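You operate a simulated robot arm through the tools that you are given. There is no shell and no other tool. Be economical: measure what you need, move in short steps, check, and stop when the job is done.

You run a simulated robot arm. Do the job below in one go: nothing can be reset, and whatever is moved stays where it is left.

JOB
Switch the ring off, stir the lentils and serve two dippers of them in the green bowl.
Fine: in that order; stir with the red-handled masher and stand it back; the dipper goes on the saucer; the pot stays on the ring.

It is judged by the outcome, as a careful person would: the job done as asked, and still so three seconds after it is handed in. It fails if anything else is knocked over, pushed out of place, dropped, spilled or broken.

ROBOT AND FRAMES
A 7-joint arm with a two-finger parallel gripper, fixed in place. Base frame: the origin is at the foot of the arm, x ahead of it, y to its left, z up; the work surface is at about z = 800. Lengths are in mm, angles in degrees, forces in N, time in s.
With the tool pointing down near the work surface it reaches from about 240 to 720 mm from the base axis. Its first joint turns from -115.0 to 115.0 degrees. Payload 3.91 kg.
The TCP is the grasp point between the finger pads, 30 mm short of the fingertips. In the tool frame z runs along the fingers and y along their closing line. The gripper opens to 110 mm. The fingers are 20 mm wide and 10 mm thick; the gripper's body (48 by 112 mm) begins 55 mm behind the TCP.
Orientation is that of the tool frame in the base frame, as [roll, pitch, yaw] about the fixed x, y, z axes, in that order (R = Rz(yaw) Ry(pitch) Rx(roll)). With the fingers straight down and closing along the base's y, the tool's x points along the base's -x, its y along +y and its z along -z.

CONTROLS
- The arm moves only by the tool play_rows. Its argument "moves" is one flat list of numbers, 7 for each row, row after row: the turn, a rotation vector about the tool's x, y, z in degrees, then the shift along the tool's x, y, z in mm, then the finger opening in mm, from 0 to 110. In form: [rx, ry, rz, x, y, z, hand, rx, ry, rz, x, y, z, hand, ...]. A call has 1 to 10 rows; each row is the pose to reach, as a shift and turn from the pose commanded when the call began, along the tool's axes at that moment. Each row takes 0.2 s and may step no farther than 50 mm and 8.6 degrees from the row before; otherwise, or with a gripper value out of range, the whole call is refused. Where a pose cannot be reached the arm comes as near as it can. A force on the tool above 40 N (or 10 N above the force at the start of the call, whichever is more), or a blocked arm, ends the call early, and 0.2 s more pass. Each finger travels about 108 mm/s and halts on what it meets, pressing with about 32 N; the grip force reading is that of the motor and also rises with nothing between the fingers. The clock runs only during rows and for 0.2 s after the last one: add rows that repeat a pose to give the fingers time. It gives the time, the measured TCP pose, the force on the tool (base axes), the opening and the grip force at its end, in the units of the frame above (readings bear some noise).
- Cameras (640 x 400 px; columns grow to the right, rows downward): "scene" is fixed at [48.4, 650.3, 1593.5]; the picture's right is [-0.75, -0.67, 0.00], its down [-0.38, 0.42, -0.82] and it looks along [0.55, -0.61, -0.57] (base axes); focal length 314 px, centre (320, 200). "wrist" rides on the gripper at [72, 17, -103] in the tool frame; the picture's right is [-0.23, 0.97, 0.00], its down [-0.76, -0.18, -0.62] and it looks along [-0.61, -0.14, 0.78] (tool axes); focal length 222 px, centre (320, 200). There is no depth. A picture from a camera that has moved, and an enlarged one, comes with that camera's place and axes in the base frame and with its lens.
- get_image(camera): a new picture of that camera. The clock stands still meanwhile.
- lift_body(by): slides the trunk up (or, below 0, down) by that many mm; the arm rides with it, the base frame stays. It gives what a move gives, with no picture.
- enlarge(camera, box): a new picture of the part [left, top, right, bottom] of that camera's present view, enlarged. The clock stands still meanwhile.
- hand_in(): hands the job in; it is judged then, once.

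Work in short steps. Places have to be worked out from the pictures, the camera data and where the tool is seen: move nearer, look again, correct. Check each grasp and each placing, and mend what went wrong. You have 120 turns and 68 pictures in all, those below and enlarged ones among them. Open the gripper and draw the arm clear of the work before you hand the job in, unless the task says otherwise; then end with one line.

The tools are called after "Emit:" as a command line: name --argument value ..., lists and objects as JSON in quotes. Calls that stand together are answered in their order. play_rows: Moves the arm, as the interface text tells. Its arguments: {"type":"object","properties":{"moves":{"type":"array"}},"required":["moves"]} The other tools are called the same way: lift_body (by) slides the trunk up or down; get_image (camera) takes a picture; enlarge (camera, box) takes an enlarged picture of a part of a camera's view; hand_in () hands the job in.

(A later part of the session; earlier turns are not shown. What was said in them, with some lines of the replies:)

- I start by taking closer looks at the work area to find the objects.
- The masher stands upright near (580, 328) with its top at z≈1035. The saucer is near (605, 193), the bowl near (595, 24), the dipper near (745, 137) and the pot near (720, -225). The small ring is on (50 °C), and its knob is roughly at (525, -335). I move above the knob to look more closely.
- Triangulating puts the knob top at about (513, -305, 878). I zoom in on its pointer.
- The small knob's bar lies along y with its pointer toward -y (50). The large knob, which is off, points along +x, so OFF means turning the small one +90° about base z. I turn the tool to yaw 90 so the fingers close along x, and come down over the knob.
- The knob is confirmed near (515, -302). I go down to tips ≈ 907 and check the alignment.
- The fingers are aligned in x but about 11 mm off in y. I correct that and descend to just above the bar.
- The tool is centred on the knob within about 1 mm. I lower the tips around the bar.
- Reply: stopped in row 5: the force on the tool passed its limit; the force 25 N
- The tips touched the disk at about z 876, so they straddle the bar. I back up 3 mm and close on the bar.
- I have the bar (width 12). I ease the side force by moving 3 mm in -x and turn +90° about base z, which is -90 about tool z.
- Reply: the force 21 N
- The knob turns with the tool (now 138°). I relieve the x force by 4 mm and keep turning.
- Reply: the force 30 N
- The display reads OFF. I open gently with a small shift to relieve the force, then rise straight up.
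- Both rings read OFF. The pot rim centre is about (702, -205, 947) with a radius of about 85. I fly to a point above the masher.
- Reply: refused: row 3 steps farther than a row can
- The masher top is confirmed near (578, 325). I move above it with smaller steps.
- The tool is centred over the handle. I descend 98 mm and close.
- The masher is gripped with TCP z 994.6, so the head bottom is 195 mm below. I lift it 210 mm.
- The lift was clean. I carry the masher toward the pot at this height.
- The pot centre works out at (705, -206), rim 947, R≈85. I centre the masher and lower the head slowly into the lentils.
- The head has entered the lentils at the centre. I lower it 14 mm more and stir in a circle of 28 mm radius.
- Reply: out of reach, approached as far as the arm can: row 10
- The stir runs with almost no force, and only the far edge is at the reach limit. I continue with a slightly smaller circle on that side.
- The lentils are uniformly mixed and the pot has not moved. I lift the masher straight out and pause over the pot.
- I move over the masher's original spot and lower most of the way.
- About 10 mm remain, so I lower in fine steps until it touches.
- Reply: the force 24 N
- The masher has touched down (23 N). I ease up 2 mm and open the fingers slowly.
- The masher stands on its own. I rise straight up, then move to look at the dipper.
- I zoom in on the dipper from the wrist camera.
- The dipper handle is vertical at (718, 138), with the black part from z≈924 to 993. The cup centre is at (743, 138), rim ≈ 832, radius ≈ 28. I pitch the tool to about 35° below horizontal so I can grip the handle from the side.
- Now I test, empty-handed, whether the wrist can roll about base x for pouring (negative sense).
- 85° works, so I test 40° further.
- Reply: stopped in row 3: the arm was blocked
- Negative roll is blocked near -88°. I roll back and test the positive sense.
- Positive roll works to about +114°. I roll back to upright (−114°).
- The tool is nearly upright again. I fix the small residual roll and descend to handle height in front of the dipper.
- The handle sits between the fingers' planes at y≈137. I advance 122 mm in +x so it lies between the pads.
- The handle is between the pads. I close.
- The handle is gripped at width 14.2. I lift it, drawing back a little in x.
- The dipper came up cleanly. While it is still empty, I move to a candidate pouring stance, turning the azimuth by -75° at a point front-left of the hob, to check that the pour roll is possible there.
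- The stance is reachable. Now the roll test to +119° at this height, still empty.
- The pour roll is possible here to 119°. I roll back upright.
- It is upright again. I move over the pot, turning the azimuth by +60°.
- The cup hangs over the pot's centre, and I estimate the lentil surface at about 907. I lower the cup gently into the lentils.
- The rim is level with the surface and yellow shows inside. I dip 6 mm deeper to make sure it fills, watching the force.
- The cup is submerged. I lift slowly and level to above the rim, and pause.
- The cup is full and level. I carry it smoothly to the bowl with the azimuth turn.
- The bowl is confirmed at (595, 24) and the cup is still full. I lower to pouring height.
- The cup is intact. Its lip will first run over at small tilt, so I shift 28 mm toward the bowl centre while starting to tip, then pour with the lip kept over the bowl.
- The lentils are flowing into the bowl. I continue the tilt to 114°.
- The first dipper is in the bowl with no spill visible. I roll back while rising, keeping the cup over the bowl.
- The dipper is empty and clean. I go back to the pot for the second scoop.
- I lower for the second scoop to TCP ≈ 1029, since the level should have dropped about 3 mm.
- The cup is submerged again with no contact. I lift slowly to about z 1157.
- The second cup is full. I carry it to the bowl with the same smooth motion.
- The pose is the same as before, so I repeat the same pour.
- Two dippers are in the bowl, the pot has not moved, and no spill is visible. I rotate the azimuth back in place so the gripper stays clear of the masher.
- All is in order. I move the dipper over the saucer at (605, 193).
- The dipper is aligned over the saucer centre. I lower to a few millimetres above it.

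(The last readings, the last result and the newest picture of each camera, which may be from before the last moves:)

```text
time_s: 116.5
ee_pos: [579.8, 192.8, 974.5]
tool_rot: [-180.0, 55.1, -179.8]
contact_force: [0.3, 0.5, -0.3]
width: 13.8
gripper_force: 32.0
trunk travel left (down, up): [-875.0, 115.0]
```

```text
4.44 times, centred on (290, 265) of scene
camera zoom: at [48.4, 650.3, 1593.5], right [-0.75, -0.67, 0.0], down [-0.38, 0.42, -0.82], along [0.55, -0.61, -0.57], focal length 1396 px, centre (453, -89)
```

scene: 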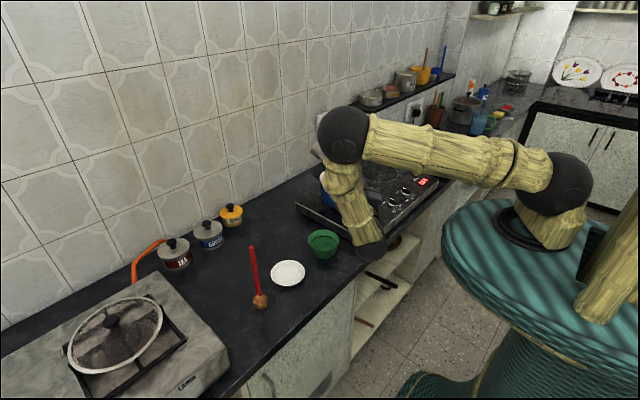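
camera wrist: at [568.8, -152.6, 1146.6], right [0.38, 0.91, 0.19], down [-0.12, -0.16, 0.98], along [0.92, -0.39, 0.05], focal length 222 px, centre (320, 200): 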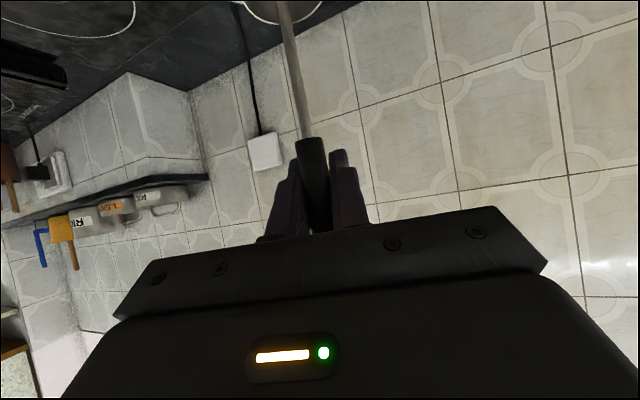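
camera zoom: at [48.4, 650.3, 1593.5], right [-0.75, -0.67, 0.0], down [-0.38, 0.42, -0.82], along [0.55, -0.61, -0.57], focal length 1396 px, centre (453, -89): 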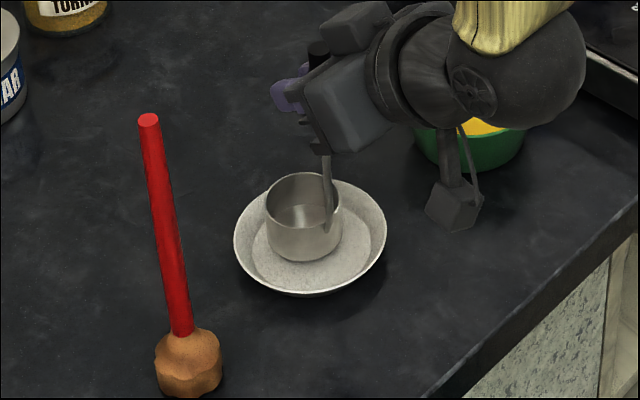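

It is well centred. I lower in fine steps to contact.

Emit:
play_rows --moves '[0, 0, 0, 1.6, 0, 1.1, 2, 0, 0, 0, 3.2, 0, 2.3, 2, 0, 0, 0, 4.5, 0, 3.2, 2, 0, 0, 0, 5.3, 0, 3.7, 2, 0, 0, 0, 5.3, 0, 3.7, 2]'

```text
time_s: 117.7
ee_pos: [581.0, 190.4, 968.7]
tool_rot: [-180.0, 55.1, -179.7]
contact_force: [-0.8, 0.7, 5.8]
width: 14.0
gripper_force: 32.2
trunk travel left (down, up): [-875.0, 115.0]
```

There is light contact (6 N). I open slowly to release.

Emit:
play_rows --moves '[0, 0, 0, 0.4, 0, 0.3, 2, 0, 0, 0, 0.4, 0, 0.3, 14, 0, 0, 0, 0.4, 0, 0.3, 18, 0, 0, 0, 0.4, 0, 0.3, 26, 0, 0, 0, 0.4, 0, 0.3, 44, 0, 0, 0, 0.4, 0, 0.3, 56, 0, 0, 0, 0.4, 0, 0.3, 56]'

Emit:
enlarge --camera "scene" --box '[240, 220, 340, 310]'

```text
time_s: 119.3
ee_pos: [581.6, 189.0, 967.5]
tool_rot: [-180.0, 55.1, -179.8]
contact_force: [-0.3, 0.2, 0.0]
width: 56.1
gripper_force: 0.0
trunk travel left (down, up): [-875.0, 115.0]
```

```text
4.44 times, centred on (290, 265) of scene
camera zoom: at [48.4, 650.3, 1593.5], right [-0.75, -0.67, 0.0], down [-0.38, 0.42, -0.82], along [0.55, -0.61, -0.57], focal length 1396 px, centre (453, -89)
```

zoom: 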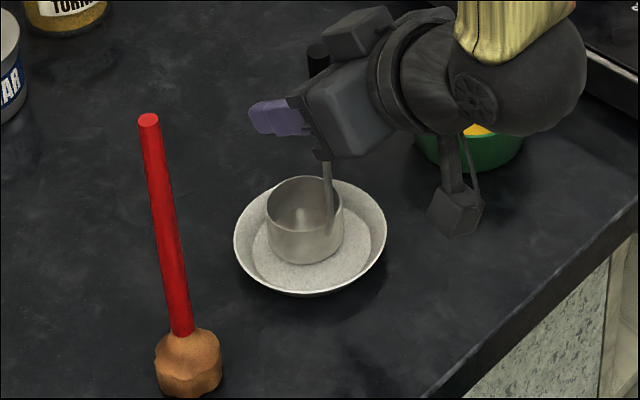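

The dipper stands on the saucer. I withdraw straight back in -x, then go up.

Emit:
play_rows --moves '[0, 0, 0, 8.6, 0, -12.3, 56, 0, 0, 0, 23, 0, -32.8, 56, 0, 0, 0, 43, 0, -61, 56, 0, 0, 0, 63, 0, -90, 56, 0, 0, 0, 69, 0, -98.3, 56, 0, 0, 0, 36, 0, -121, 56, 0, 0, 0, 3, 0, -144, 56, 0, 0, 0, -30, 0, -167, 56, 0, 0, 0, -63, 0, -190, 56, 0, 0, 0, -90, 0, -209, 56]'

Emit:
play_rows --moves '[0, 0, 0, 0, 0, 0, 56, 0, 0, 0, 0, 0, 0, 56, 0, 0, 0, 0, 0, 0, 56, 0, 0, 0, 0, 0, 0, 56, 0, 0, 0, 0, 0, 0, 56]'

Emit:
get_image --camera "scene"

Emit:
enlarge --camera "scene" --box '[220, 140, 400, 320]'

```text
time_s: 121.5
ee_pos: [459.2, 190.4, 1162.2]
tool_rot: [180.0, 55.0, -179.7]
contact_force: [0.3, 0.3, 0.2]
width: 56.1
gripper_force: 0.2
trunk travel left (down, up): [-875.0, 115.0]
```

```text
time_s: 122.7
ee_pos: [459.5, 190.9, 1162.0]
tool_rot: [-180.0, 54.9, -179.7]
contact_force: [0.3, -0.4, -0.3]
width: 56.0
gripper_force: 0.0
trunk travel left (down, up): [-875.0, 115.0]
```

```text
2 pictures are left
```

scene: 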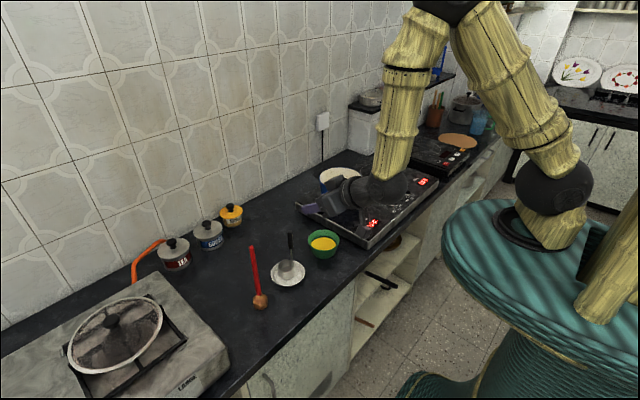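

```text
2.22 times, centred on (310, 230) of scene
camera zoom: at [48.4, 650.3, 1593.5], right [-0.75, -0.67, 0.0], down [-0.38, 0.42, -0.82], along [0.55, -0.61, -0.57], focal length 698 px, centre (342, 133)
```

zoom: 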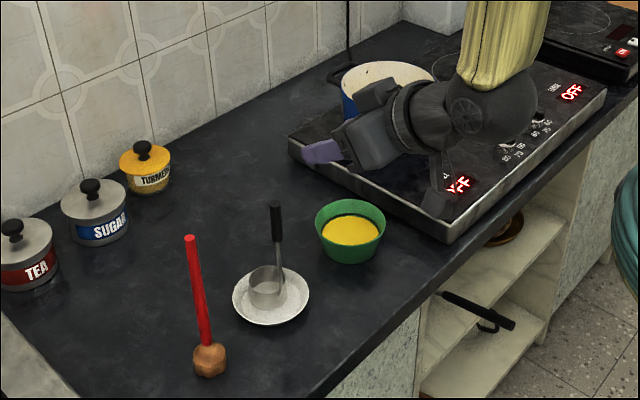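

The ring is off, the masher stands back in its place, the bowl holds two dippers of lentils, the dipper stands on the saucer and the pot is on the ring. The gripper is open and clear, so I hand in.

Emit:
hand_in

```text
The job is handed in.
```

The job is handed in: I switched the ring off, stirred the lentils with the red-handled masher and stood it back, served two dippers in the green bowl, and left the dipper on the saucer and the pot on the ring, with no spills visible in the pictures.
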